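You operate a simulated robot arm through the tools that you are given. There is no shell and no other tool. Be economical: measure what you need, move in short steps, check, and stop when the job is done.

You are at the controls of a simulated robot arm. One attempt, no reset.

JOB
Put three of the tray blocks from the service bench top on the layout table top. Take the small carton that says "29" from the parts bench top and leave it on the top of the dryer. Close the holder cover. Put one of the cards from the parts bench top on the long bench top. Open the spares drawer. Do these in any order. Set down upright: small carton.

It is judged by the outcome, as a careful person would: the job done as asked, and still so three seconds after it is handed in. It fails if anything else is knocked over, pushed out of place, dropped, spilled or broken. Lids that push on must go on centred and level and be pressed home; caps that screw on are set level and turned clockwise until they are tight.

ROBOT AND FRAMES
A 7-joint arm with a vacuum gripper on a trunk, on a base that drives. Base frame: it is fixed to the floor where the robot stands at the start and does not move with it; the origin is under the middle of the robot, x ahead of it, y to its left, z up. Units: mm, degrees, N and s.
With the tool pointing down near the work surface it reaches from about 140 to 820 mm from the robot's upright axis, wherever it stands. Its first joint turns from -166.0 to 166.0 degrees. Places, roughly: card [750, 1500, 750]; holder cover [600, 1000, 900]; layout table top [-1400, 1000, 800]; long bench top [700, -3000, 900]; small carton [750, 750, 750]; spares drawer [-5900, -6600, 700]; top of the dryer [-2200, 3500, 1000]; tray block (6x6x6 cm) [700, -300, 900]. Payload 1.88 kg.
Tool frame: the origin (TCP) lies in the middle of the cups' lips, and z points out of the cups. The gripper has 1 cup of 32 mm across, covering 32 by 32 mm (tool x, y); the bellows give 14 mm. With the vacuum on, a cup seals on a smooth face that it is pressed against (1 to 4 N); it does not hold porous or soft things. The pull reaches 41 N.
Orientation is that of the tool frame in the base frame, as [roll, pitch, yaw] about the fixed x, y, z axes, in that order (R = Rz(yaw) Ry(pitch) Rx(roll)). With the cups facing straight down, the tool's x points along the base's -x, its y along +y and its z along -z.

CONTROLS
- The arm moves only by the tool send_rows. Its argument "motion" is a list of rows, each a list of 7 numbers: the shift along the tool's x, y, z in mm, then the turn, a rotation vector about the tool's x, y, z in degrees, then the vacuum: 1 switches it on, -1 off. In form: [[dx, dy, dz, wx, wy, wz, valve], ...]. A call has 1 to 10 rows; each row is the pose to reach, as a shift and turn from the pose commanded when the call began, along the tool's axes at that moment. A row lasts 0.2 s, in which the tool goes at most 50 mm and 8.6 degrees; a call with a longer step from one row to the next is refused whole, and so is a gripper value outside its range. Where a pose cannot be reached the arm comes as near as it can. A force on the tool above 40 N (or 10 N above the force at the start of the call, whichever is more), or a blocked arm, ends the call early, and 0.2 s more pass. The pull builds up within a second once a cup has sealed. Time passes only in rows, and 0.2 s behind the last, so rows that repeat a pose give it time. It gives the time, the measured TCP pose, the force on the tool (base axes) and the pull of the vacuum at its end, in the units of the frame above (readings bear some noise), with the torque about the TCP (base axes, N m) and any sound that the robot's microphone picked up.
- Cameras (640 x 400 px; columns grow to the right, rows downward): "scene" is now at [26.6, 165.9, 1550.5]; the picture's right is [0.07, -1.00, 0.00], its down [-0.64, -0.04, -0.77] and it looks along [0.77, 0.05, -0.64] (base axes); focal length 257 px, centre (320, 200). "wrist" rides on the gripper at [82, 14, -216] in the tool frame; the picture's right is [-0.17, 0.99, 0.00], its down [-0.91, -0.15, -0.37] and it looks along [-0.37, -0.06, 0.93] (tool axes); focal length 243 px, centre (320, 200). There is no depth. A picture from a camera that has moved, and an enlarged one, comes with that camera's place and axes in the base frame and with its lens.
- grab_frame(camera): a new picture of that camera. The clock stands still meanwhile.
- slide_trunk(by): slides the trunk up (or, below 0, down) by that many mm; the arm and the scene camera ride with it, the base frame stays. It gives what a move gives, with no picture.
- steer(legs): drives the robot by 1 to 6 legs, each [ahead, left, turn to the left] in mm, mm and degrees, along the robot's own axes; the way and the turn of a leg run together, so that a leg with both is an arc; at most 1500 mm and 180 degrees a leg. The arm and the cameras ride along, it lands a little off, and it stops where it bumps. It gives what a move gives.
- aim_head(pan, tilt): turns the head with the scene camera to pan (to the left, within 155 degrees either way) and tilt (down, from -29 to 69), counted from straight ahead of the robot. It gives what a move gives.
- zoom(camera, box): a new picture of the part [left, top, right, bottom] of that camera's present view, enlarged. The clock stands still meanwhile.
- sign_off(): hands the job in; it is judged then, once.

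Go step by step. Nothing tells you exact positions but the pictures and the camera data: compare them with the known pose of the tool, close in by small moves and look again before you grip or let go. The budget is 186 turns and 148 pictures, counting those below and the enlarged ones. Unless the task says otherwise, let go and move clear before handing in, and close with one line.

The tools are called after "Call:" as a command line: name --pt "numbers of a row" for each row, then --argument value for the rest, lists and objects as JSON in quotes. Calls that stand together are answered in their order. send_rows: Moves the arm, as the interface text tells. Its arguments: {"type":"object","properties":{"motion":{"type":"array"}},"required":["motion"]} The other tools are called the same way: slide_trunk (by) slides the trunk up or down; steer (legs) drives the base; aim_head (pan, tilt) turns the head that bears the scene camera; grab_frame (camera) takes a picture; zoom (camera, box) takes an enlarged picture of a part of a camera's view; sign_off () hands the job in.

At the start:

```text
t: 0.0
position: [415.2, 238.0, 1090.7]
ee_rot: [180.0, 0.0, 179.9]
wrist_force: [0.1, -0.6, 0.4]
moment: [0.01, -0.03, 0.01]
pull: 0.0
trunk travel left (down, up): [-500.0, 90.0]
robot x, y, heading: [0.7, 0.8, 0.0]
head pan, tilt: [3.8, 39.6]
```

scene: 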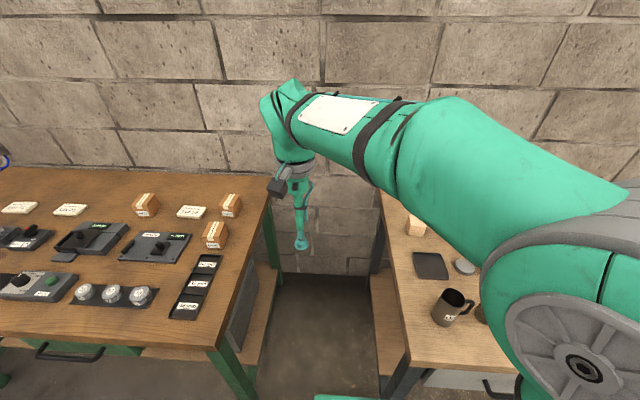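
wrist: 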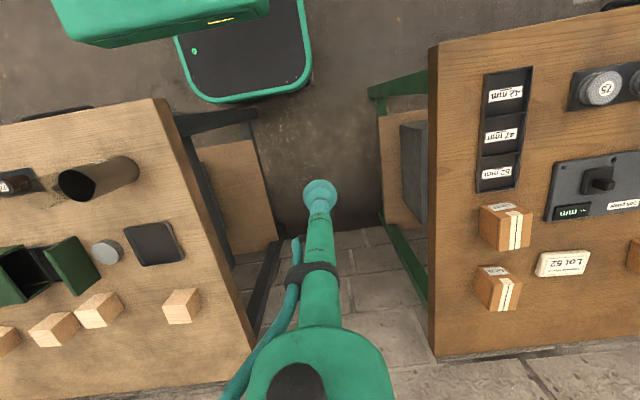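

I see the parts bench on the left, with cartons, cards and devices, and the service bench on the right, with wood blocks. I'll look around both with the head first.

Call:
aim_head --pan 50 --tilt 35

Call:
grab_frame --camera "scene"

Call:
aim_head --pan -45 --tilt 35

Call:
grab_frame --camera "scene"

Call:
aim_head --pan 140 --tilt 25

Call:
grab_frame --camera "scene"

Call:
aim_head --pan -130 --tilt 15

Call:
grab_frame --camera "scene"

```text
t: 1.1
position: [414.5, 239.1, 1090.3]
ee_rot: [180.0, 0.1, 179.9]
wrist_force: [-0.6, 0.6, 0.3]
moment: [-0.02, -0.03, -0.01]
pull: 0.1
trunk travel left (down, up): [-500.0, 90.0]
robot x, y, heading: [-1.9, -0.7, -0.1]
head pan, tilt: [50.0, 35.0]
```

```text
145 pictures are left
camera scene: at [-1.8, 227.7, 1557.5], right [0.77, -0.64, 0.0], down [-0.37, -0.44, -0.82], along [0.53, 0.63, -0.57], focal length 257 px, centre (320, 200)
```

scene: 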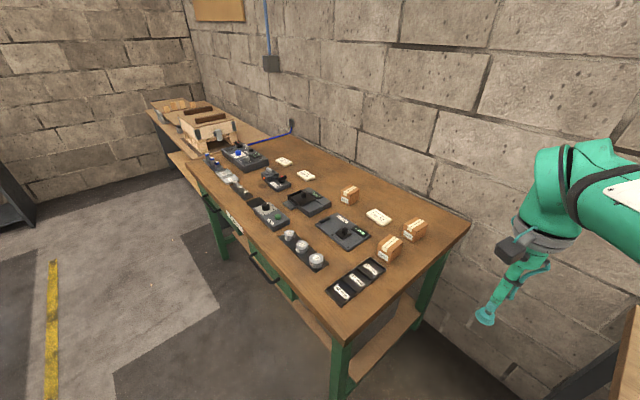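

```text
t: 2.9
position: [413.7, 238.1, 1090.9]
ee_rot: [180.0, -0.1, -180.0]
wrist_force: [-0.8, -0.3, -0.3]
moment: [0.02, -0.05, -0.02]
pull: 0.1
trunk travel left (down, up): [-500.0, 90.0]
robot x, y, heading: [3.5, 0.7, 0.0]
head pan, tilt: [-45.0, 35.0]
```

```text
144 pictures are left
camera scene: at [3.8, 98.0, 1557.5], right [-0.71, -0.71, 0.0], down [-0.41, 0.41, -0.82], along [0.58, -0.58, -0.57], focal length 257 px, centre (320, 200)
```

scene: 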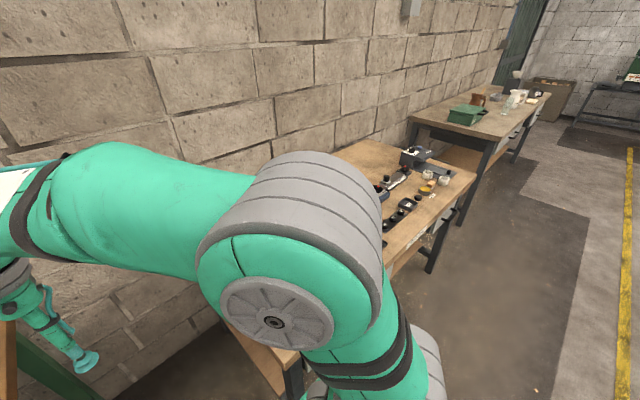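

```text
t: 5.6
position: [414.5, 238.0, 1090.7]
ee_rot: [179.9, -0.1, 180.0]
wrist_force: [0.2, -0.3, 0.1]
moment: [0.0, 0.03, -0.01]
pull: 0.0
trunk travel left (down, up): [-500.0, 90.0]
robot x, y, heading: [1.9, 4.5, -0.0]
head pan, tilt: [140.0, 25.0]
```

```text
143 pictures are left
camera scene: at [-129.1, 219.5, 1573.2], right [0.64, 0.77, 0.0], down [0.32, -0.27, -0.91], along [-0.69, 0.58, -0.42], focal length 257 px, centre (320, 200)
```

scene: 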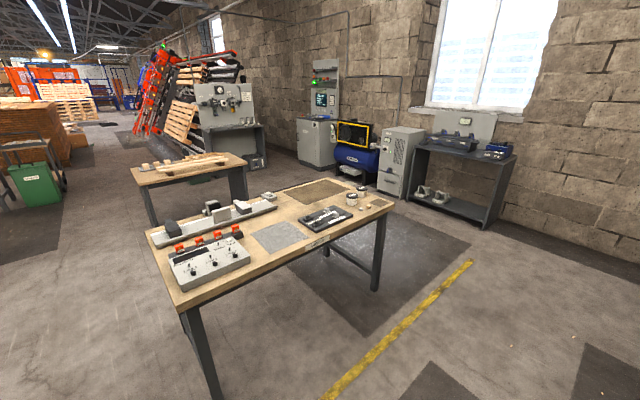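

```text
t: 9.3
position: [413.6, 238.6, 1091.1]
ee_rot: [179.9, 0.1, -180.0]
wrist_force: [-0.6, -0.2, 0.5]
moment: [0.01, 0.0, -0.01]
pull: 0.1
trunk travel left (down, up): [-500.0, 90.0]
robot x, y, heading: [-0.3, 0.4, 0.1]
head pan, tilt: [-130.0, 15.0]
```

```text
142 pictures are left
camera scene: at [-118.5, 88.7, 1589.5], right [-0.77, 0.64, 0.0], down [0.17, 0.2, -0.97], along [-0.62, -0.74, -0.26], focal length 257 px, centre (320, 200)
```

scene: 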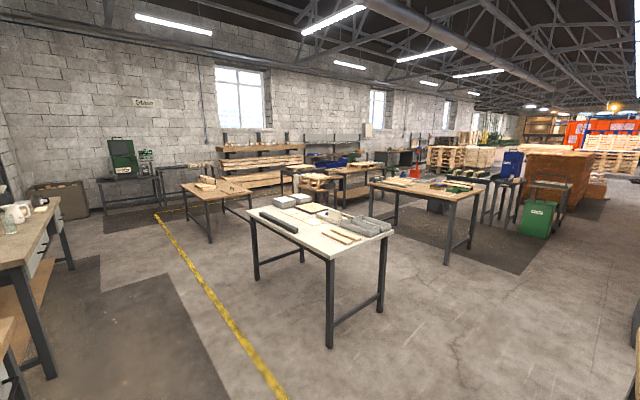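

Layout: the parts bench is ahead on the left, the service bench is on the right, the layout table is behind on the left, and the dryer (a grey cabinet) is beyond it. Next I'll find the "29" carton and the holder cover.

Call:
aim_head --pan 35 --tilt 40

Call:
zoom --camera "scene" --box '[280, 120, 480, 245]'

Call:
zoom --camera "scene" --box '[120, 90, 320, 215]'

Call:
grab_frame --camera "scene"

```text
t: 11.9
position: [414.5, 238.1, 1090.7]
ee_rot: [179.9, 0.1, -179.9]
wrist_force: [0.3, 0.4, -0.6]
moment: [0.05, -0.01, -0.04]
pull: 0.2
trunk travel left (down, up): [-500.0, 90.0]
robot x, y, heading: [-1.3, 1.1, 0.3]
head pan, tilt: [35.0, 40.0]
```

```text
3.20 times, centred on (380, 182) of scene
camera zoom: at [11.2, 209.0, 1549.9], right [0.57, -0.82, 0.0], down [-0.53, -0.37, -0.77], along [0.63, 0.44, -0.64], focal length 822 px, centre (128, 256)
```

zoom: 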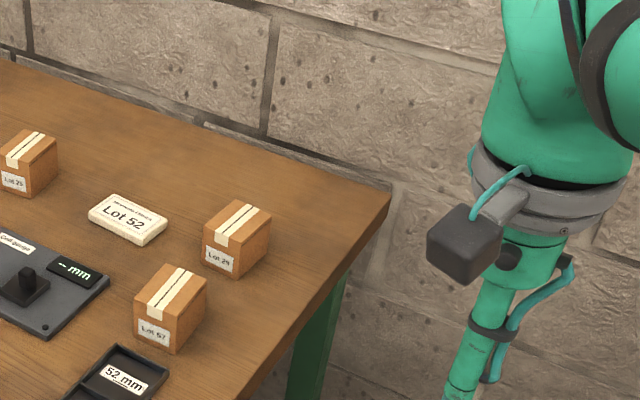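

```text
3.20 times, centred on (220, 152) of scene
camera zoom: at [11.2, 209.0, 1549.9], right [0.57, -0.82, 0.0], down [-0.53, -0.37, -0.77], along [0.63, 0.44, -0.64], focal length 822 px, centre (640, 352)
```

zoom: 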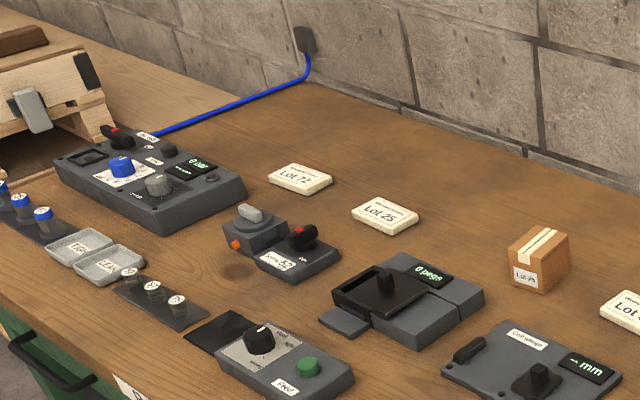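

```text
139 pictures are left
camera scene: at [11.2, 209.0, 1549.9], right [0.57, -0.82, 0.0], down [-0.53, -0.37, -0.77], along [0.63, 0.44, -0.64], focal length 257 px, centre (320, 200)
```

scene: 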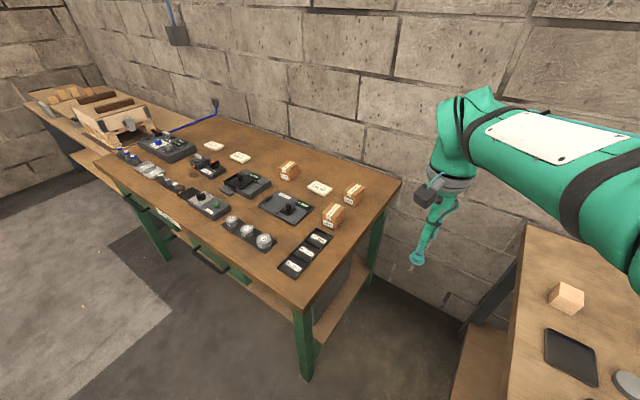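

The holder looks like the "pegs" box with the black knobbed cover. I'll zoom in on the labels and the cover.

Call:
zoom --camera "scene" --box '[335, 170, 375, 195]'

Call:
zoom --camera "scene" --box '[270, 155, 310, 180]'

Call:
zoom --camera "scene" --box '[210, 160, 290, 210]'

```text
16.00 times, centred on (355, 182) of scene
camera zoom: at [11.2, 209.0, 1549.9], right [0.57, -0.82, 0.0], down [-0.53, -0.37, -0.77], along [0.63, 0.44, -0.64], focal length 4109 px, centre (-240, 480)
```

zoom: 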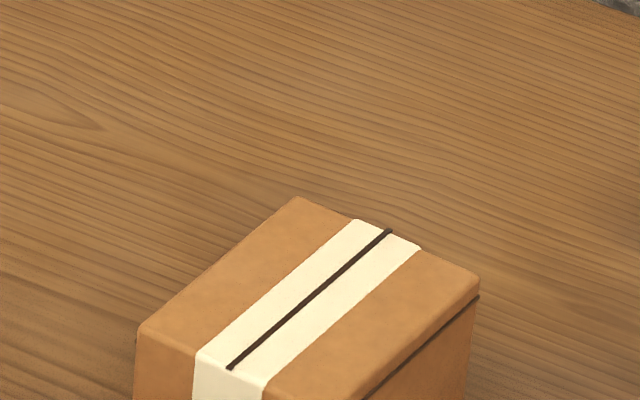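

```text
16.00 times, centred on (290, 168) of scene
camera zoom: at [11.2, 209.0, 1549.9], right [0.57, -0.82, 0.0], down [-0.53, -0.37, -0.77], along [0.63, 0.44, -0.64], focal length 4109 px, centre (800, 720)
```

zoom: 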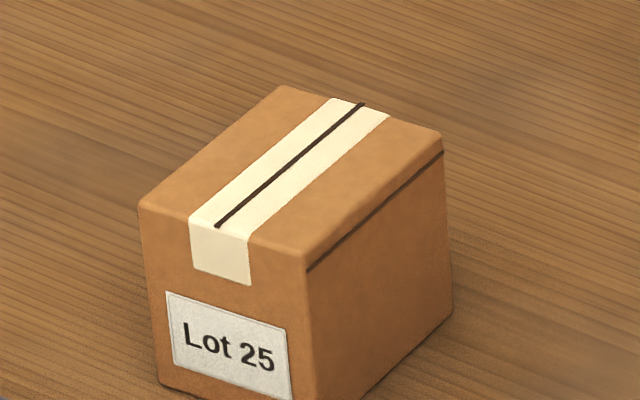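

```text
8.00 times, centred on (250, 185) of scene
camera zoom: at [11.2, 209.0, 1549.9], right [0.57, -0.82, 0.0], down [-0.53, -0.37, -0.77], along [0.63, 0.44, -0.64], focal length 2055 px, centre (880, 320)
```

zoom: 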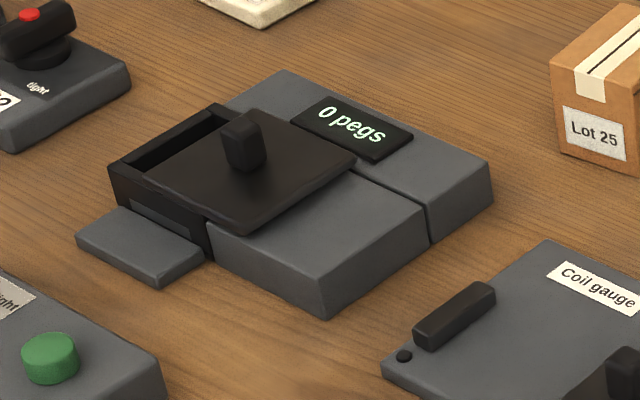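

Call:
zoom --camera "scene" --box '[335, 182, 375, 207]'

Call:
zoom --camera "scene" --box '[150, 110, 230, 160]'

```text
16.00 times, centred on (355, 194) of scene
camera zoom: at [11.2, 209.0, 1549.9], right [0.57, -0.82, 0.0], down [-0.53, -0.37, -0.77], along [0.63, 0.44, -0.64], focal length 4109 px, centre (-240, 288)
```

zoom: 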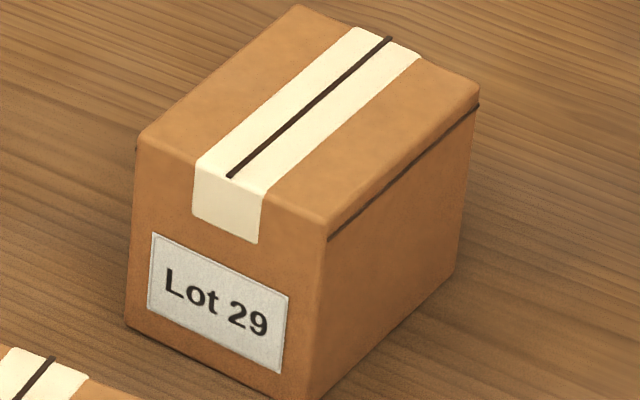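

```text
8.00 times, centred on (190, 135) of scene
camera zoom: at [11.2, 209.0, 1549.9], right [0.57, -0.82, 0.0], down [-0.53, -0.37, -0.77], along [0.63, 0.44, -0.64], focal length 2055 px, centre (1360, 720)
```

zoom: 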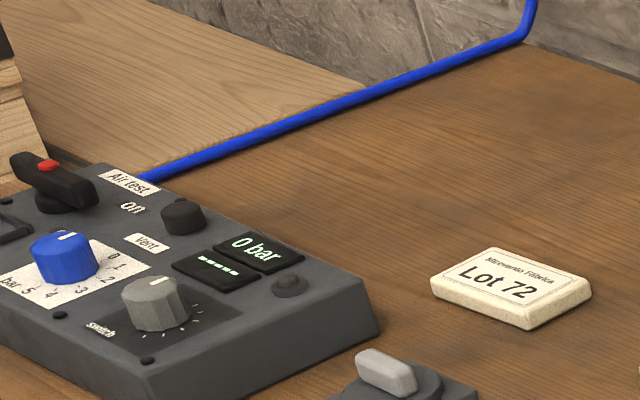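

Lot 29 is the far right carton, at roughly (835, 600), with the bench top near z 800. The holder cover is near (604, 1040). I'll drive over to the left and look down on the holder.

Call:
steer --legs '[[-60, 0, 0], [0, 950, 0]]'

Call:
aim_head --pan 0 --tilt 60

Call:
grab_frame --camera "scene"

Call:
grab_frame --camera "wrist"

```text
t: 17.4
position: [350.5, 1185.1, 1091.3]
ee_rot: [180.0, -0.1, -179.7]
wrist_force: [0.5, -0.4, -0.4]
moment: [0.01, 0.0, 0.01]
pull: 0.0
trunk travel left (down, up): [-500.0, 90.0]
robot x, y, heading: [-60.7, 943.9, 0.2]
head pan, tilt: [35.0, 40.0]
```

```text
t: 18.4
position: [352.7, 1186.7, 1091.1]
ee_rot: [-179.9, 0.0, -179.8]
wrist_force: [0.5, 0.6, 0.2]
moment: [0.03, -0.05, 0.04]
pull: 0.1
trunk travel left (down, up): [-500.0, 90.0]
robot x, y, heading: [-62.1, 948.3, 0.1]
head pan, tilt: [0.0, 60.0]
```

```text
133 pictures are left
camera scene: at [-54.2, 1106.8, 1523.2], right [0.0, -1.0, 0.0], down [-0.87, 0.0, -0.5], along [0.5, 0.0, -0.87], focal length 257 px, centre (320, 200)
```

scene: 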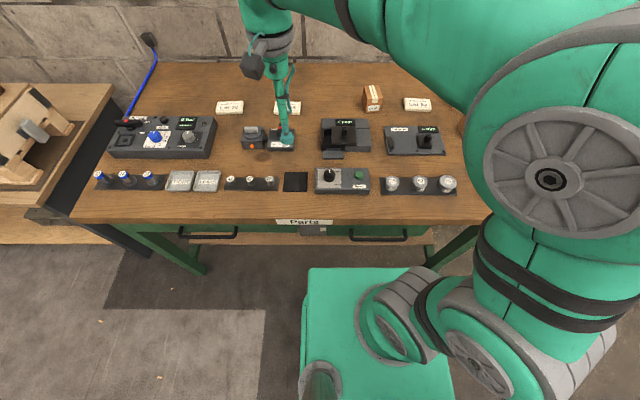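

```text
132 pictures are left
camera wrist: at [269.6, 1199.7, 1307.3], right [0.16, 0.99, 0.0], down [0.91, -0.15, 0.37], along [0.37, -0.06, -0.93], focal length 243 px, centre (320, 200)
```

wrist: 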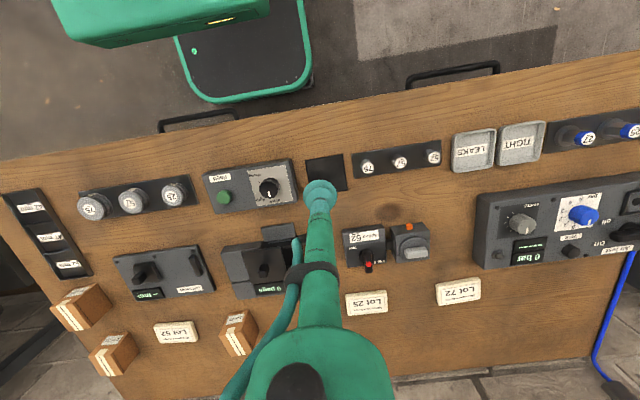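

Call:
zoom --camera "wrist" --box '[190, 205, 310, 280]'

Call:
zoom --camera "scene" --box '[305, 105, 385, 155]'

```text
5.33 times, centred on (250, 242) of wrist
camera zoom: at [269.6, 1199.7, 1307.3], right [0.16, 0.99, 0.0], down [0.91, -0.15, 0.37], along [0.37, -0.06, -0.93], focal length 1294 px, centre (693, -27)
```

zoom: 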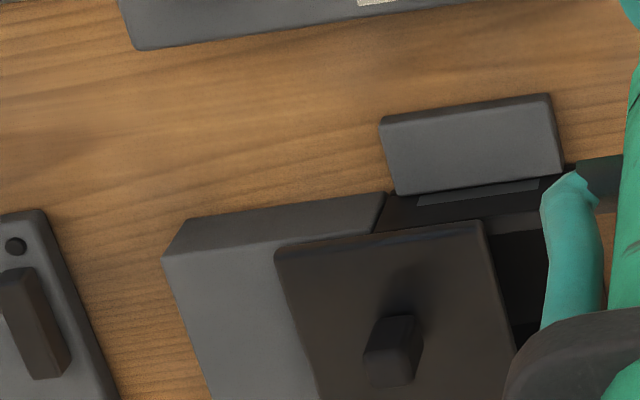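

```text
8.00 times, centred on (345, 130) of scene
camera zoom: at [-54.2, 1106.8, 1523.2], right [0.0, -1.0, 0.0], down [-0.87, 0.0, -0.5], along [0.5, 0.0, -0.87], focal length 2055 px, centre (120, 760)
```

zoom: 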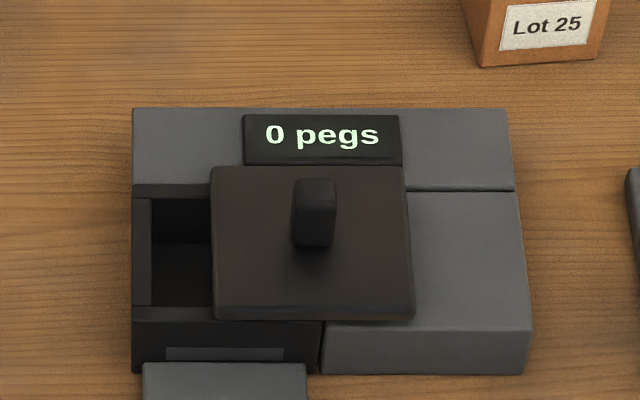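

The cover slides left (+y) over the black box and has about 33 mm left to close. I'll move the cup above the spot to the right of its knob.

Call:
send_rows --pt "-33 -27 0 0 0 0 -1" --pt "-65 -55 0 0 0 0 -1" --pt "-98 -82 0 0 0 0 -1" --pt "-130 -110 15 0 0 0 -1" --pt "-163 -137 40 0 0 0 -1" --pt "-196 -164 60 0 0 0 -1" --pt "-228 -192 80 0 0 0 -1" --pt "-228 -192 80 0 0 0 -1"

Call:
grab_frame --camera "wrist"

Call:
zoom --camera "scene" --box '[265, 80, 425, 180]'

```text
t: 20.2
position: [580.6, 993.7, 1010.5]
ee_rot: [179.9, 0.1, -179.8]
wrist_force: [-0.2, -0.1, 0.2]
moment: [-0.01, 0.01, -0.02]
pull: 0.0
trunk travel left (down, up): [-500.0, 90.0]
robot x, y, heading: [-59.8, 949.4, 0.1]
head pan, tilt: [0.0, 60.0]
```

```text
129 pictures are left
camera wrist: at [498.3, 1008.6, 1227.2], right [0.16, 0.99, 0.0], down [0.91, -0.15, 0.37], along [0.37, -0.06, -0.93], focal length 243 px, centre (320, 200)
```

wrist: 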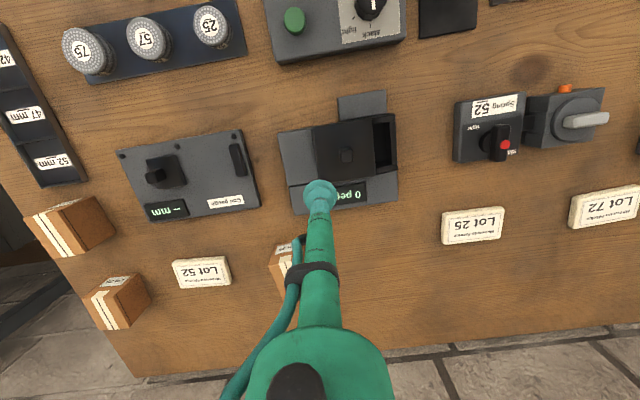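

```text
4.00 times, centred on (345, 130) of scene
camera zoom: at [-53.8, 1106.6, 1523.2], right [0.0, -1.0, 0.0], down [-0.87, 0.0, -0.5], along [0.5, 0.0, -0.87], focal length 1027 px, centre (220, 480)
```

zoom: 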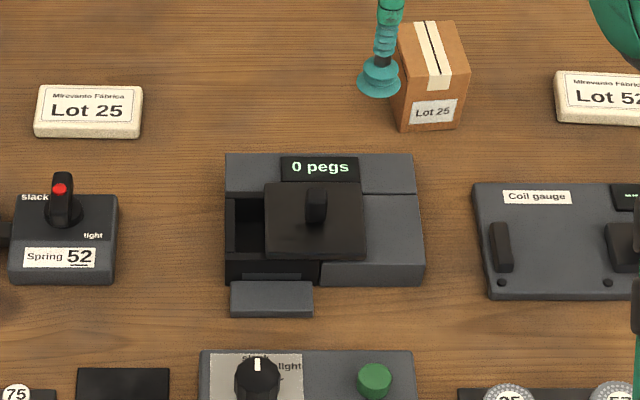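

The knob top is near (575, 1031, 900). I'll lower the cup on its right side, about 10 mm above the cover plate.

Call:
send_rows --pt "2 0 40 0 0 0 -1" --pt "5 0 80 0 0 0 -1" --pt "5 0 105 0 0 0 -1" --pt "5 0 120 0 0 0 -1" --pt "5 0 120 0 0 0 -1"

Call:
zoom --camera "wrist" --box '[240, 140, 400, 240]'

Call:
zoom --camera "scene" --box '[305, 105, 385, 155]'

```text
t: 21.4
position: [574.9, 996.3, 889.8]
ee_rot: [-180.0, -0.1, -179.8]
wrist_force: [0.7, -0.8, -0.1]
moment: [-0.03, -0.01, -0.02]
pull: 0.0
trunk travel left (down, up): [-500.0, 90.0]
robot x, y, heading: [-60.9, 943.7, 0.4]
head pan, tilt: [0.0, 60.0]
```

```text
4.00 times, centred on (320, 190) of wrist
camera zoom: at [493.2, 1008.8, 1106.6], right [0.16, 0.99, 0.0], down [0.91, -0.15, 0.37], along [0.37, -0.06, -0.93], focal length 970 px, centre (320, 240)
```

zoom: 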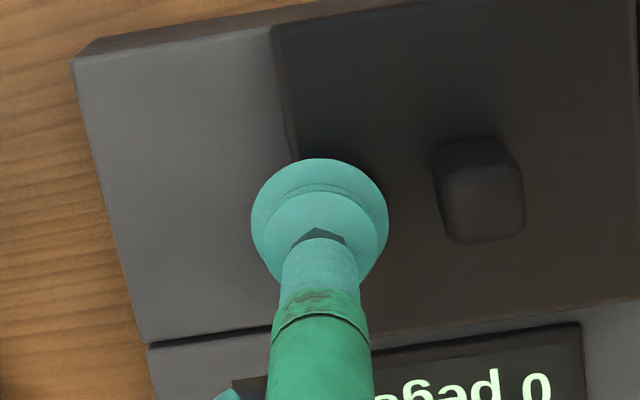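

```text
8.00 times, centred on (345, 130) of scene
camera zoom: at [-54.1, 1106.8, 1523.2], right [0.0, -1.0, 0.0], down [-0.87, 0.0, -0.5], along [0.5, 0.0, -0.87], focal length 2055 px, centre (120, 760)
```

zoom: 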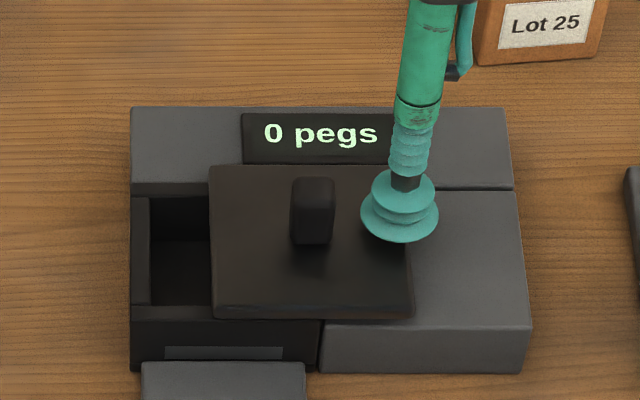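

Call:
send_rows --pt "0 0 4 0 0 0 -1" --pt "0 10 4 0 0 0 -1" --pt "0 16 4 0 0 0 -1" --pt "0 22 4 0 0 0 -1" --pt "0 28 4 0 0 0 -1" --pt "0 34 4 0 0 0 -1" --pt "0 40 4 0 0 0 -1" --pt "0 44 4 0 0 0 -1"

Call:
zoom --camera "scene" --box '[305, 105, 385, 155]'

```text
t: 23.2
position: [575.3, 1038.5, 886.8]
ee_rot: [180.0, 0.0, -179.8]
wrist_force: [0.0, -0.2, -0.1]
moment: [0.01, 0.0, -0.04]
pull: 0.2
trunk travel left (down, up): [-500.0, 90.0]
robot x, y, heading: [-59.3, 948.7, 0.1]
head pan, tilt: [0.0, 60.0]
```

```text
8.00 times, centred on (345, 130) of scene
camera zoom: at [-54.2, 1106.7, 1523.2], right [0.0, -1.0, 0.0], down [-0.87, 0.0, -0.5], along [0.5, 0.0, -0.87], focal length 2055 px, centre (120, 760)
```

zoom: 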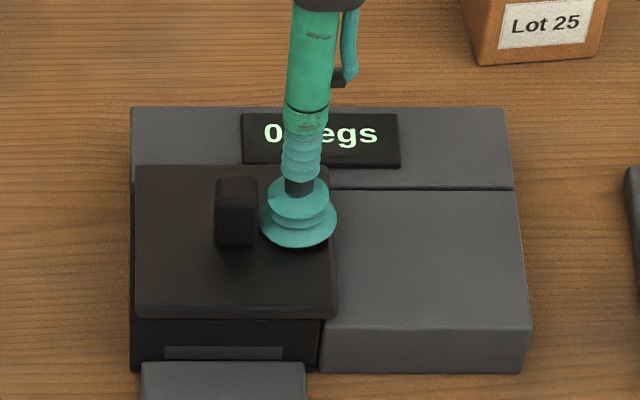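

It is nearly closed, so I'll push on gently until it meets the stop.

Call:
send_rows --pt "0 2 0 0 0 0 -1" --pt "0 4 0 0 0 0 -1" --pt "0 6 0 0 0 0 -1"

Call:
zoom --camera "scene" --box '[305, 105, 385, 155]'

```text
t: 24.0
position: [574.7, 1045.3, 886.6]
ee_rot: [180.0, 0.0, -179.7]
wrist_force: [0.9, -1.4, 1.1]
moment: [0.01, 0.0, -0.02]
pull: 0.0
trunk travel left (down, up): [-500.0, 90.0]
robot x, y, heading: [-61.9, 947.9, -0.0]
head pan, tilt: [0.0, 60.0]
```

```text
8.00 times, centred on (345, 130) of scene
camera zoom: at [-54.2, 1106.6, 1523.2], right [0.0, -1.0, 0.0], down [-0.87, 0.0, -0.5], along [0.5, 0.0, -0.87], focal length 2055 px, centre (120, 760)
```

zoom: 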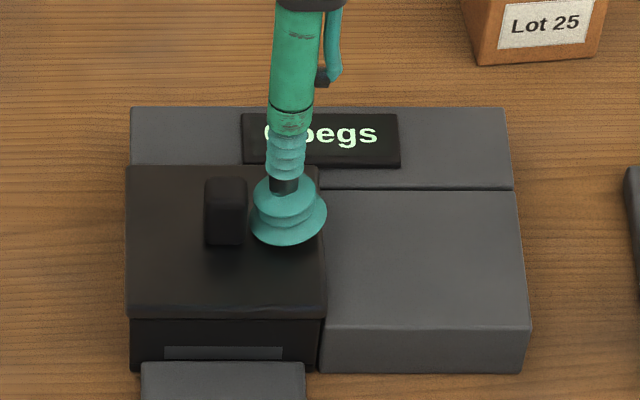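

Call:
send_rows --pt "0 2 0 0 0 0 -1" --pt "0 4 0 0 0 0 -1" --pt "0 4 0 0 0 0 -1"

Call:
zoom --camera "scene" --box '[305, 105, 385, 155]'

```text
t: 24.8
position: [574.7, 1047.2, 886.0]
ee_rot: [-180.0, -0.1, -179.8]
wrist_force: [-1.6, -18.3, 1.6]
moment: [0.03, -0.03, -0.02]
pull: 0.2
trunk travel left (down, up): [-500.0, 90.0]
robot x, y, heading: [-60.8, 941.1, 0.3]
head pan, tilt: [0.0, 60.0]
```

```text
8.00 times, centred on (345, 130) of scene
camera zoom: at [-54.2, 1105.0, 1523.4], right [0.0, -1.0, 0.0], down [-0.87, 0.0, -0.5], along [0.5, 0.0, -0.87], focal length 2055 px, centre (120, 760)
```

zoom: 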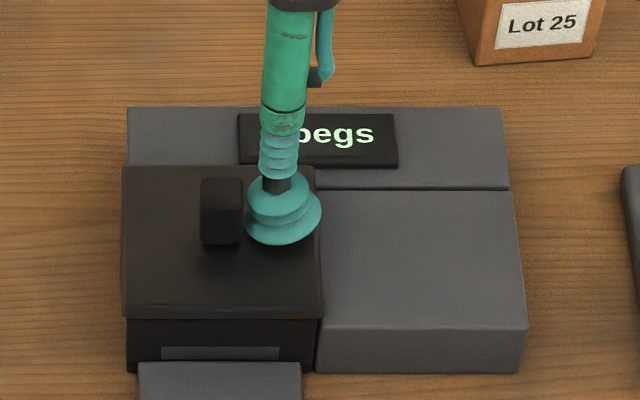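

The cover is hard against its stop and closed. I'll retract and drive toward the Lot 52 card, which is near (750, 745, 860).

Call:
send_rows --pt "0 -8 0 0 0 0 -1" --pt "0 -8 -40 0 0 0 -1" --pt "0 -8 -85 0 0 0 -1" --pt "0 -8 -130 0 0 0 -1" --pt "0 -8 -170 0 0 0 -1"

Call:
steer --legs '[[0, -220, 0], [45, 0, 0]]'

Call:
grab_frame --camera "wrist"

Call:
grab_frame --camera "scene"

```text
t: 26.0
position: [575.1, 1040.5, 1057.1]
ee_rot: [180.0, 0.0, -179.8]
wrist_force: [-0.8, 0.0, -0.4]
moment: [-0.01, 0.0, 0.0]
pull: 0.0
trunk travel left (down, up): [-500.0, 90.0]
robot x, y, heading: [-64.9, 945.6, -0.1]
head pan, tilt: [0.0, 60.0]
```

```text
t: 28.2
position: [620.5, 819.5, 1056.9]
ee_rot: [180.0, 0.0, -179.8]
wrist_force: [-0.1, -0.5, 0.7]
moment: [0.01, 0.03, 0.03]
pull: 0.1
trunk travel left (down, up): [-500.0, 90.0]
robot x, y, heading: [-14.3, 725.5, 0.2]
head pan, tilt: [0.0, 60.0]
```

```text
122 pictures are left
camera wrist: at [538.7, 833.6, 1273.5], right [0.16, 0.99, 0.0], down [0.92, -0.15, 0.37], along [0.37, -0.06, -0.93], focal length 243 px, centre (320, 200)
```

wrist: 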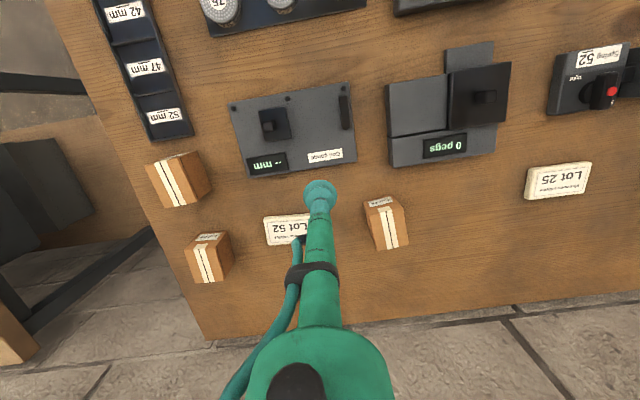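

```text
121 pictures are left
camera scene: at [-8.5, 885.8, 1523.2], right [0.0, -1.0, 0.0], down [-0.87, 0.0, -0.5], along [0.5, 0.0, -0.87], focal length 257 px, centre (320, 200)
```

scene: 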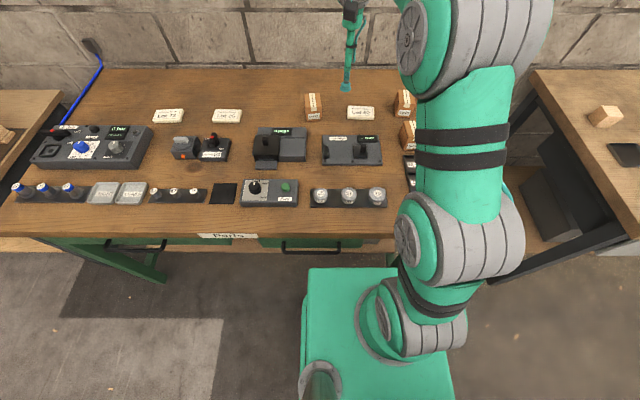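

Call:
send_rows --pt "-33 -22 0 0 0 0 -1" --pt "-66 -43 20 0 0 0 -1" --pt "-99 -65 60 0 0 0 -1" --pt "-132 -86 100 0 0 0 -1" --pt "-132 -86 137 0 0 0 -1" --pt "-132 -86 137 0 0 0 -1"

Call:
zoom --camera "wrist" --box '[220, 120, 420, 245]'

Call:
zoom --camera "scene" --box '[300, 80, 420, 155]'

```text
refused: row 3 steps farther than a row can; nothing moved
```

```text
3.20 times, centred on (320, 182) of wrist
camera zoom: at [538.7, 833.6, 1273.5], right [0.16, 0.99, 0.0], down [0.92, -0.15, 0.37], along [0.37, -0.06, -0.93], focal length 776 px, centre (320, 256)
```

zoom: 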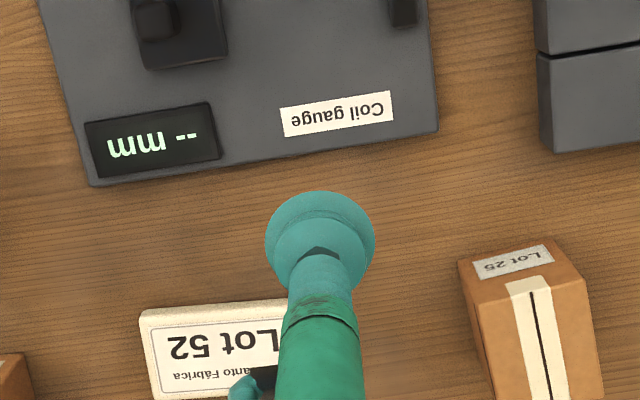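

```text
5.33 times, centred on (360, 118) of scene
camera zoom: at [-8.5, 885.8, 1523.2], right [0.0, -1.0, 0.0], down [-0.87, 0.0, -0.5], along [0.5, 0.0, -0.87], focal length 1370 px, centre (107, 640)
```

zoom: 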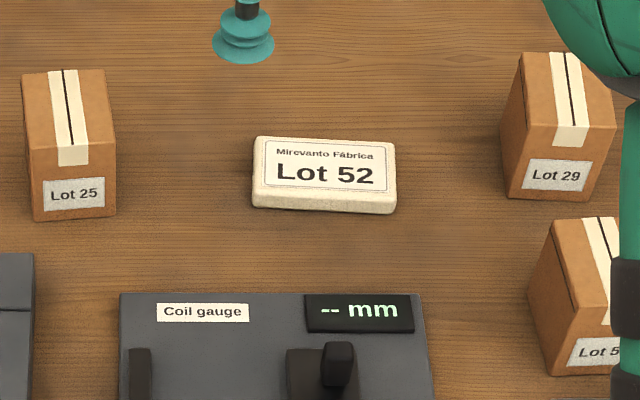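

Call:
send_rows --pt "-30 -20 0 0 0 0 -1" --pt "-60 -40 10 0 0 0 -1" --pt "-90 -60 35 0 0 0 -1" --pt "-115 -76 65 0 0 0 -1" --pt "-132 -86 100 0 0 0 -1" --pt "-132 -86 137 0 0 0 -1" --pt "-132 -86 137 0 0 0 -1"

Call:
zoom --camera "wrist" --box '[220, 120, 420, 245]'

Call:
zoom --camera "scene" --box '[300, 80, 420, 155]'

```text
t: 29.8
position: [752.5, 734.1, 920.1]
ee_rot: [180.0, 0.0, -179.8]
wrist_force: [0.4, -0.8, 0.9]
moment: [0.0, 0.03, -0.04]
pull: 0.1
trunk travel left (down, up): [-500.0, 90.0]
robot x, y, heading: [-15.8, 727.3, 0.3]
head pan, tilt: [0.0, 60.0]
```

```text
3.20 times, centred on (320, 182) of wrist
camera zoom: at [670.5, 746.8, 1136.1], right [0.16, 0.99, 0.0], down [0.91, -0.15, 0.37], along [0.37, -0.06, -0.93], focal length 776 px, centre (320, 256)
```

zoom: 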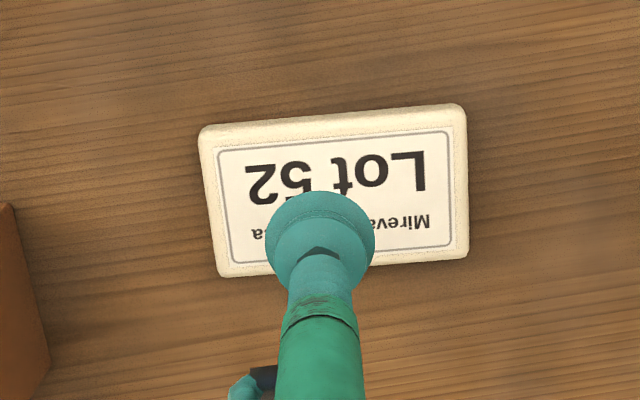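

```text
5.33 times, centred on (360, 118) of scene
camera zoom: at [-8.6, 885.8, 1523.2], right [0.0, -1.0, 0.0], down [-0.87, 0.0, -0.5], along [0.5, 0.0, -0.87], focal length 1370 px, centre (107, 640)
```

zoom: 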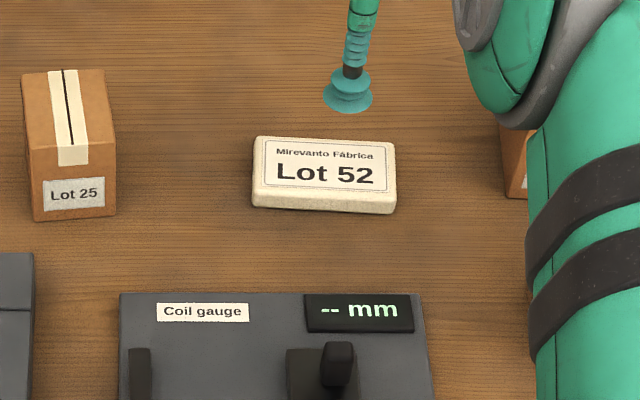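

Aligned over the card. I'll lower with the vacuum on.

Call:
send_rows --pt "0 0 35 0 0 0 1" --pt "0 0 52 0 0 0 1" --pt "0 0 57 0 0 0 1" --pt "0 0 60 0 0 0 1" --pt "0 0 62 0 0 0 1" --pt "0 0 62 0 0 0 1" --pt "0 0 62 0 0 0 1"

```text
t: 31.4
position: [751.6, 734.0, 857.9]
ee_rot: [180.0, -0.1, -179.8]
wrist_force: [0.1, 0.0, 0.2]
moment: [0.01, -0.01, 0.01]
pull: 40.6
trunk travel left (down, up): [-500.0, 90.0]
robot x, y, heading: [-16.2, 726.2, 0.1]
head pan, tilt: [0.0, 60.0]
```

Sealed. I'll lift, pull the tool back toward the body, then drive to the long bench.

Call:
send_rows --pt "0 0 -20 0 0 0 1" --pt "0 0 -60 0 0 0 1" --pt "0 0 -105 0 0 0 1" --pt "0 0 -150 0 0 0 1" --pt "0 0 -190 0 0 0 1" --pt "45 0 -205 0 0 0 1" --pt "90 0 -215 0 0 0 1" --pt "135 0 -215 0 0 0 1" --pt "180 0 -215 0 0 0 1" --pt "225 0 -215 0 0 0 1"

Call:
send_rows --pt "45 0 0 0 0 0 1" --pt "85 0 0 0 0 0 1" --pt "85 0 0 0 0 0 1"

Call:
aim_head --pan -90 --tilt 20

Call:
grab_frame --camera "scene"

```text
t: 33.6
position: [526.0, 733.8, 1073.5]
ee_rot: [-180.0, 0.0, -179.8]
wrist_force: [0.5, -0.1, 0.0]
moment: [0.01, 0.03, -0.04]
pull: 41.1
trunk travel left (down, up): [-500.0, 90.0]
robot x, y, heading: [-18.2, 725.2, 0.2]
head pan, tilt: [0.0, 60.0]
```

```text
t: 34.4
position: [440.4, 734.3, 1076.2]
ee_rot: [179.9, 0.0, -179.8]
wrist_force: [-0.5, -0.8, -0.4]
moment: [-0.01, -0.02, 0.03]
pull: 41.1
trunk travel left (down, up): [-500.0, 90.0]
robot x, y, heading: [-17.5, 727.1, 0.2]
head pan, tilt: [0.0, 60.0]
```

```text
t: 36.0
position: [442.7, 733.6, 1074.4]
ee_rot: [180.0, 0.1, -179.8]
wrist_force: [-0.4, 0.3, -0.1]
moment: [-0.02, -0.01, -0.01]
pull: 40.2
trunk travel left (down, up): [-500.0, 90.0]
robot x, y, heading: [-14.4, 725.7, -0.2]
head pan, tilt: [-90.0, 20.0]
```

```text
116 pictures are left
camera scene: at [-75.2, 792.4, 1581.3], right [-1.0, 0.0, 0.0], down [0.0, 0.34, -0.94], along [0.0, -0.94, -0.34], focal length 257 px, centre (320, 200)
```

scene: 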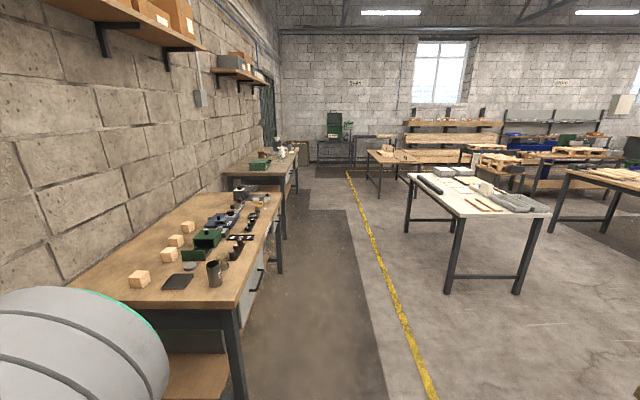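

The corridor is clear. I'll back off and drive right along the benches.

Call:
steer --legs '[[-290, 0, 0], [0, -1500, 0], [0, -1400, 0]]'

Call:
aim_head --pan -35 --tilt 35

Call:
grab_frame --camera "scene"

Call:
grab_frame --camera "wrist"

```text
t: 51.6
position: [163.7, -2169.3, 1074.9]
ee_rot: [-180.0, 0.0, -180.0]
wrist_force: [-0.4, 0.1, -0.6]
moment: [-0.02, 0.0, -0.04]
pull: 40.5
trunk travel left (down, up): [-500.0, 90.0]
robot x, y, heading: [-291.2, -2176.5, 0.2]
head pan, tilt: [-90.0, 20.0]
```

```text
t: 52.9
position: [163.9, -2168.5, 1074.9]
ee_rot: [-179.9, 0.0, -179.9]
wrist_force: [0.1, 0.2, -0.8]
moment: [0.02, 0.02, -0.02]
pull: 41.1
trunk travel left (down, up): [-500.0, 90.0]
robot x, y, heading: [-296.6, -2174.6, 0.1]
head pan, tilt: [-35.0, 35.0]
```

```text
115 pictures are left
camera scene: at [-280.6, -2066.3, 1557.5], right [-0.57, -0.82, 0.0], down [-0.47, 0.33, -0.82], along [0.67, -0.47, -0.57], focal length 257 px, centre (320, 200)
```

scene: 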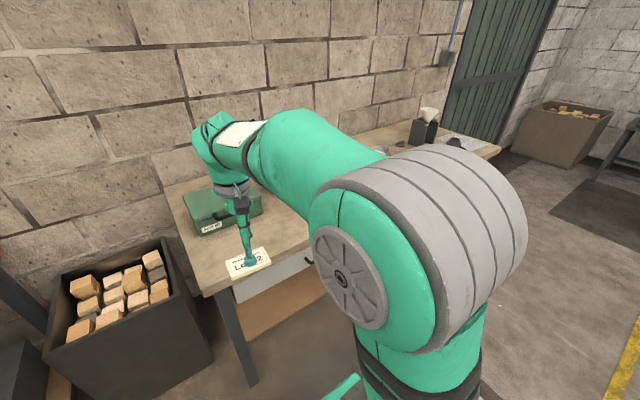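

```text
114 pictures are left
camera wrist: at [82.0, -2154.9, 1291.4], right [0.16, 0.99, 0.0], down [0.91, -0.15, 0.37], along [0.37, -0.06, -0.93], focal length 243 px, centre (320, 200)
```

wrist: 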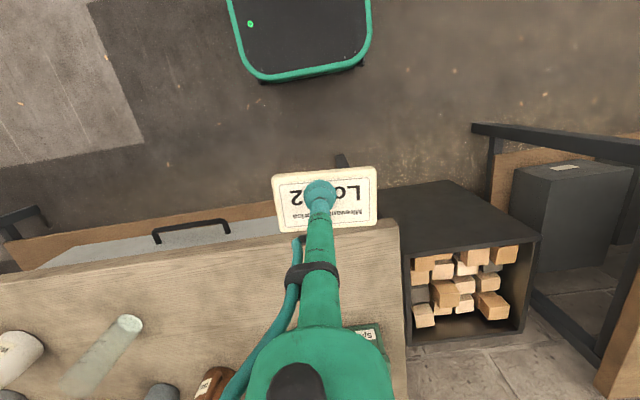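

The long bench starts near y = -2040, with a green box at its end. I'll move on right to find free surface.

Call:
steer --legs '[[0, -450, 0]]'

Call:
grab_frame --camera "wrist"

Call:
aim_head --pan 10 --tilt 45

Call:
grab_frame --camera "scene"

```text
t: 55.6
position: [165.4, -2620.4, 1074.5]
ee_rot: [-180.0, 0.1, -179.9]
wrist_force: [0.3, -0.2, -0.2]
moment: [0.01, 0.01, 0.01]
pull: 40.9
trunk travel left (down, up): [-500.0, 90.0]
robot x, y, heading: [-289.2, -2626.1, 0.0]
head pan, tilt: [-35.0, 35.0]
```

```text
113 pictures are left
camera wrist: at [82.7, -2605.7, 1291.4], right [0.16, 0.99, 0.0], down [0.91, -0.15, 0.37], along [0.37, -0.06, -0.93], focal length 243 px, centre (320, 200)
```

wrist: 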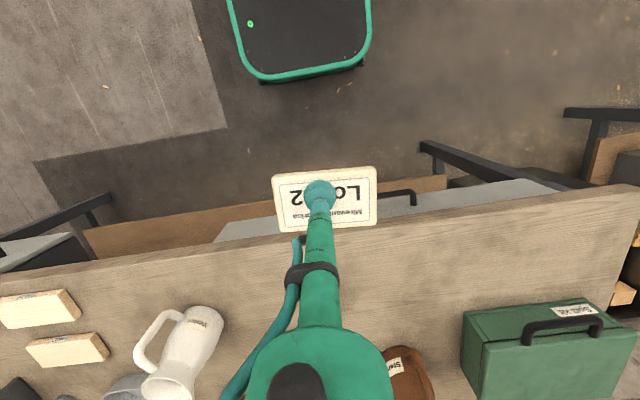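

```text
t: 56.7
position: [164.9, -2617.9, 1074.5]
ee_rot: [-180.0, 0.0, -179.9]
wrist_force: [-0.6, 0.2, -0.9]
moment: [0.03, -0.03, 0.02]
pull: 41.0
trunk travel left (down, up): [-500.0, 90.0]
robot x, y, heading: [-292.2, -2625.8, 0.2]
head pan, tilt: [10.0, 45.0]
```

```text
112 pictures are left
camera scene: at [-272.2, -2452.9, 1542.7], right [0.18, -0.98, 0.0], down [-0.7, -0.12, -0.71], along [0.7, 0.12, -0.71], focal length 257 px, centre (320, 200)
```

scene: 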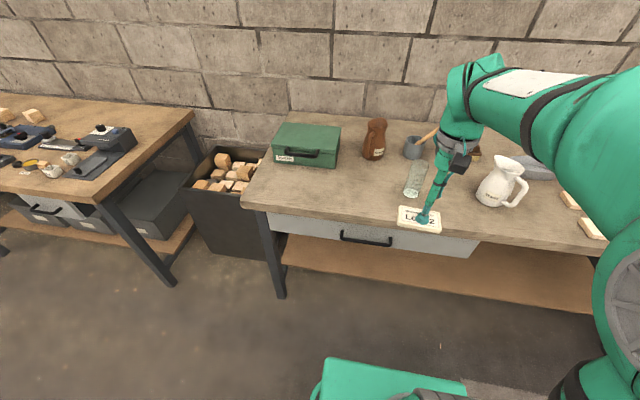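

There is a free patch at about (470, -2410) between the green box and the bottle. I'll drive in and reach over it.

Call:
steer --legs '[[0, 215, 0], [130, 0, 0]]'

Call:
send_rows --pt "-45 0 0 0 0 0 1" --pt "-90 0 0 0 0 0 1" --pt "-135 0 10 0 0 0 1" --pt "-175 0 30 0 0 0 1" --pt "-175 0 75 0 0 0 1" --pt "-175 0 110 0 0 0 1" --pt "-175 0 110 0 0 0 1"

Call:
grab_frame --camera "wrist"

Call:
grab_frame --camera "scene"

```text
t: 59.3
position: [293.8, -2405.3, 1075.0]
ee_rot: [-179.9, -0.1, -179.9]
wrist_force: [0.5, -0.5, -1.3]
moment: [0.01, 0.0, -0.03]
pull: 40.4
trunk travel left (down, up): [-500.0, 90.0]
robot x, y, heading: [-167.1, -2415.3, 0.1]
head pan, tilt: [10.0, 45.0]
```

```text
t: 60.9
position: [468.7, -2405.0, 964.3]
ee_rot: [-180.0, 0.0, -179.9]
wrist_force: [0.2, -0.2, -1.2]
moment: [-0.01, 0.03, 0.01]
pull: 40.6
trunk travel left (down, up): [-500.0, 90.0]
robot x, y, heading: [-165.8, -2411.2, 0.1]
head pan, tilt: [10.0, 45.0]
```

```text
111 pictures are left
camera wrist: at [386.3, -2391.3, 1180.6], right [0.16, 0.99, 0.0], down [0.91, -0.15, 0.37], along [0.37, -0.06, -0.93], focal length 243 px, centre (320, 200)
```

wrist: 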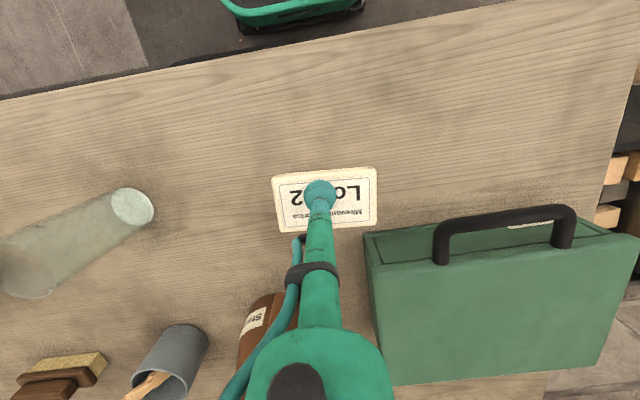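

```text
110 pictures are left
camera scene: at [-143.3, -2238.9, 1542.7], right [0.18, -0.98, 0.0], down [-0.7, -0.12, -0.71], along [0.7, 0.12, -0.71], focal length 257 px, centre (320, 200)
```

scene: 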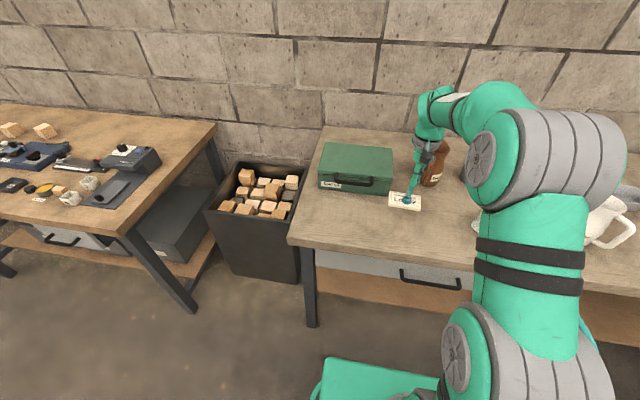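

Call:
send_rows --pt "0 0 35 0 0 0 1" --pt "0 0 65 0 0 0 1" --pt "0 0 80 0 0 0 1" --pt "0 0 85 0 0 0 1" --pt "0 0 90 0 0 0 1" --pt "0 0 93 0 0 0 1"

Call:
zoom --camera "scene" --box '[340, 150, 460, 225]'

```text
t: 62.1
position: [471.9, -2403.2, 880.3]
ee_rot: [-180.0, 0.7, 180.0]
wrist_force: [-0.2, 0.0, 9.1]
moment: [0.02, 0.14, -0.1]
pull: 40.4
trunk travel left (down, up): [-500.0, 90.0]
robot x, y, heading: [-163.7, -2412.7, -0.0]
head pan, tilt: [10.0, 45.0]
stopped in row 6: the force on the tool passed its limit at 43 N (the readings are from after the stop); the commanded pose is now the measured one
```

```text
5.33 times, centred on (400, 188) of scene
camera zoom: at [-144.6, -2238.8, 1542.2], right [0.18, -0.98, 0.0], down [-0.7, -0.12, -0.71], along [0.7, 0.12, -0.71], focal length 1370 px, centre (-107, 267)
```

zoom: 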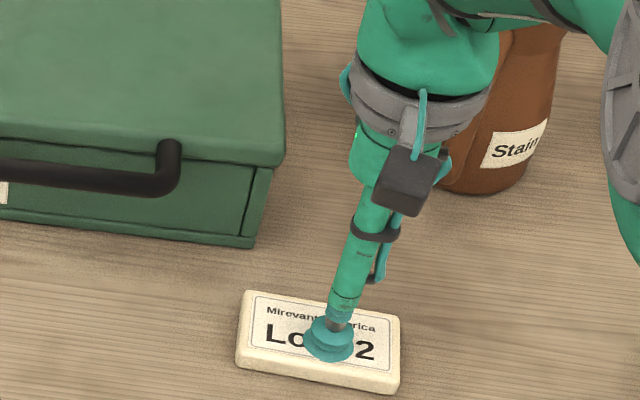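

The card is on the bench. I'll release and lift.

Call:
send_rows --pt "0 0 0 0 0 0 -1" --pt "0 0 0 0 0 0 -1" --pt "0 0 0 0 0 0 -1" --pt "0 0 0 0 0 0 -1" --pt "0 0 -3 0 0 0 -1" --pt "0 0 -8 0 0 0 -1"

Call:
zoom --camera "wrist" --box '[220, 120, 420, 245]'

```text
t: 63.5
position: [468.5, -2404.3, 884.2]
ee_rot: [179.9, 0.2, -179.8]
wrist_force: [-2.4, 0.0, 4.0]
moment: [-0.02, -0.06, 0.03]
pull: 0.1
trunk travel left (down, up): [-500.0, 90.0]
robot x, y, heading: [-168.1, -2414.3, 0.3]
head pan, tilt: [10.0, 45.0]
```

```text
3.20 times, centred on (320, 182) of wrist
camera zoom: at [386.2, -2390.7, 1101.7], right [0.16, 0.99, 0.0], down [0.91, -0.15, 0.38], along [0.37, -0.06, -0.93], focal length 776 px, centre (320, 256)
```

zoom: 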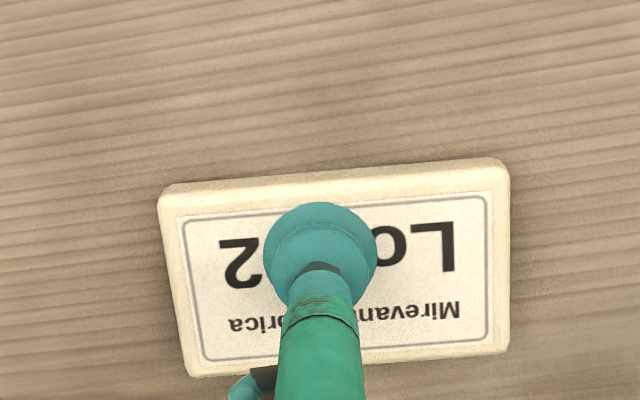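

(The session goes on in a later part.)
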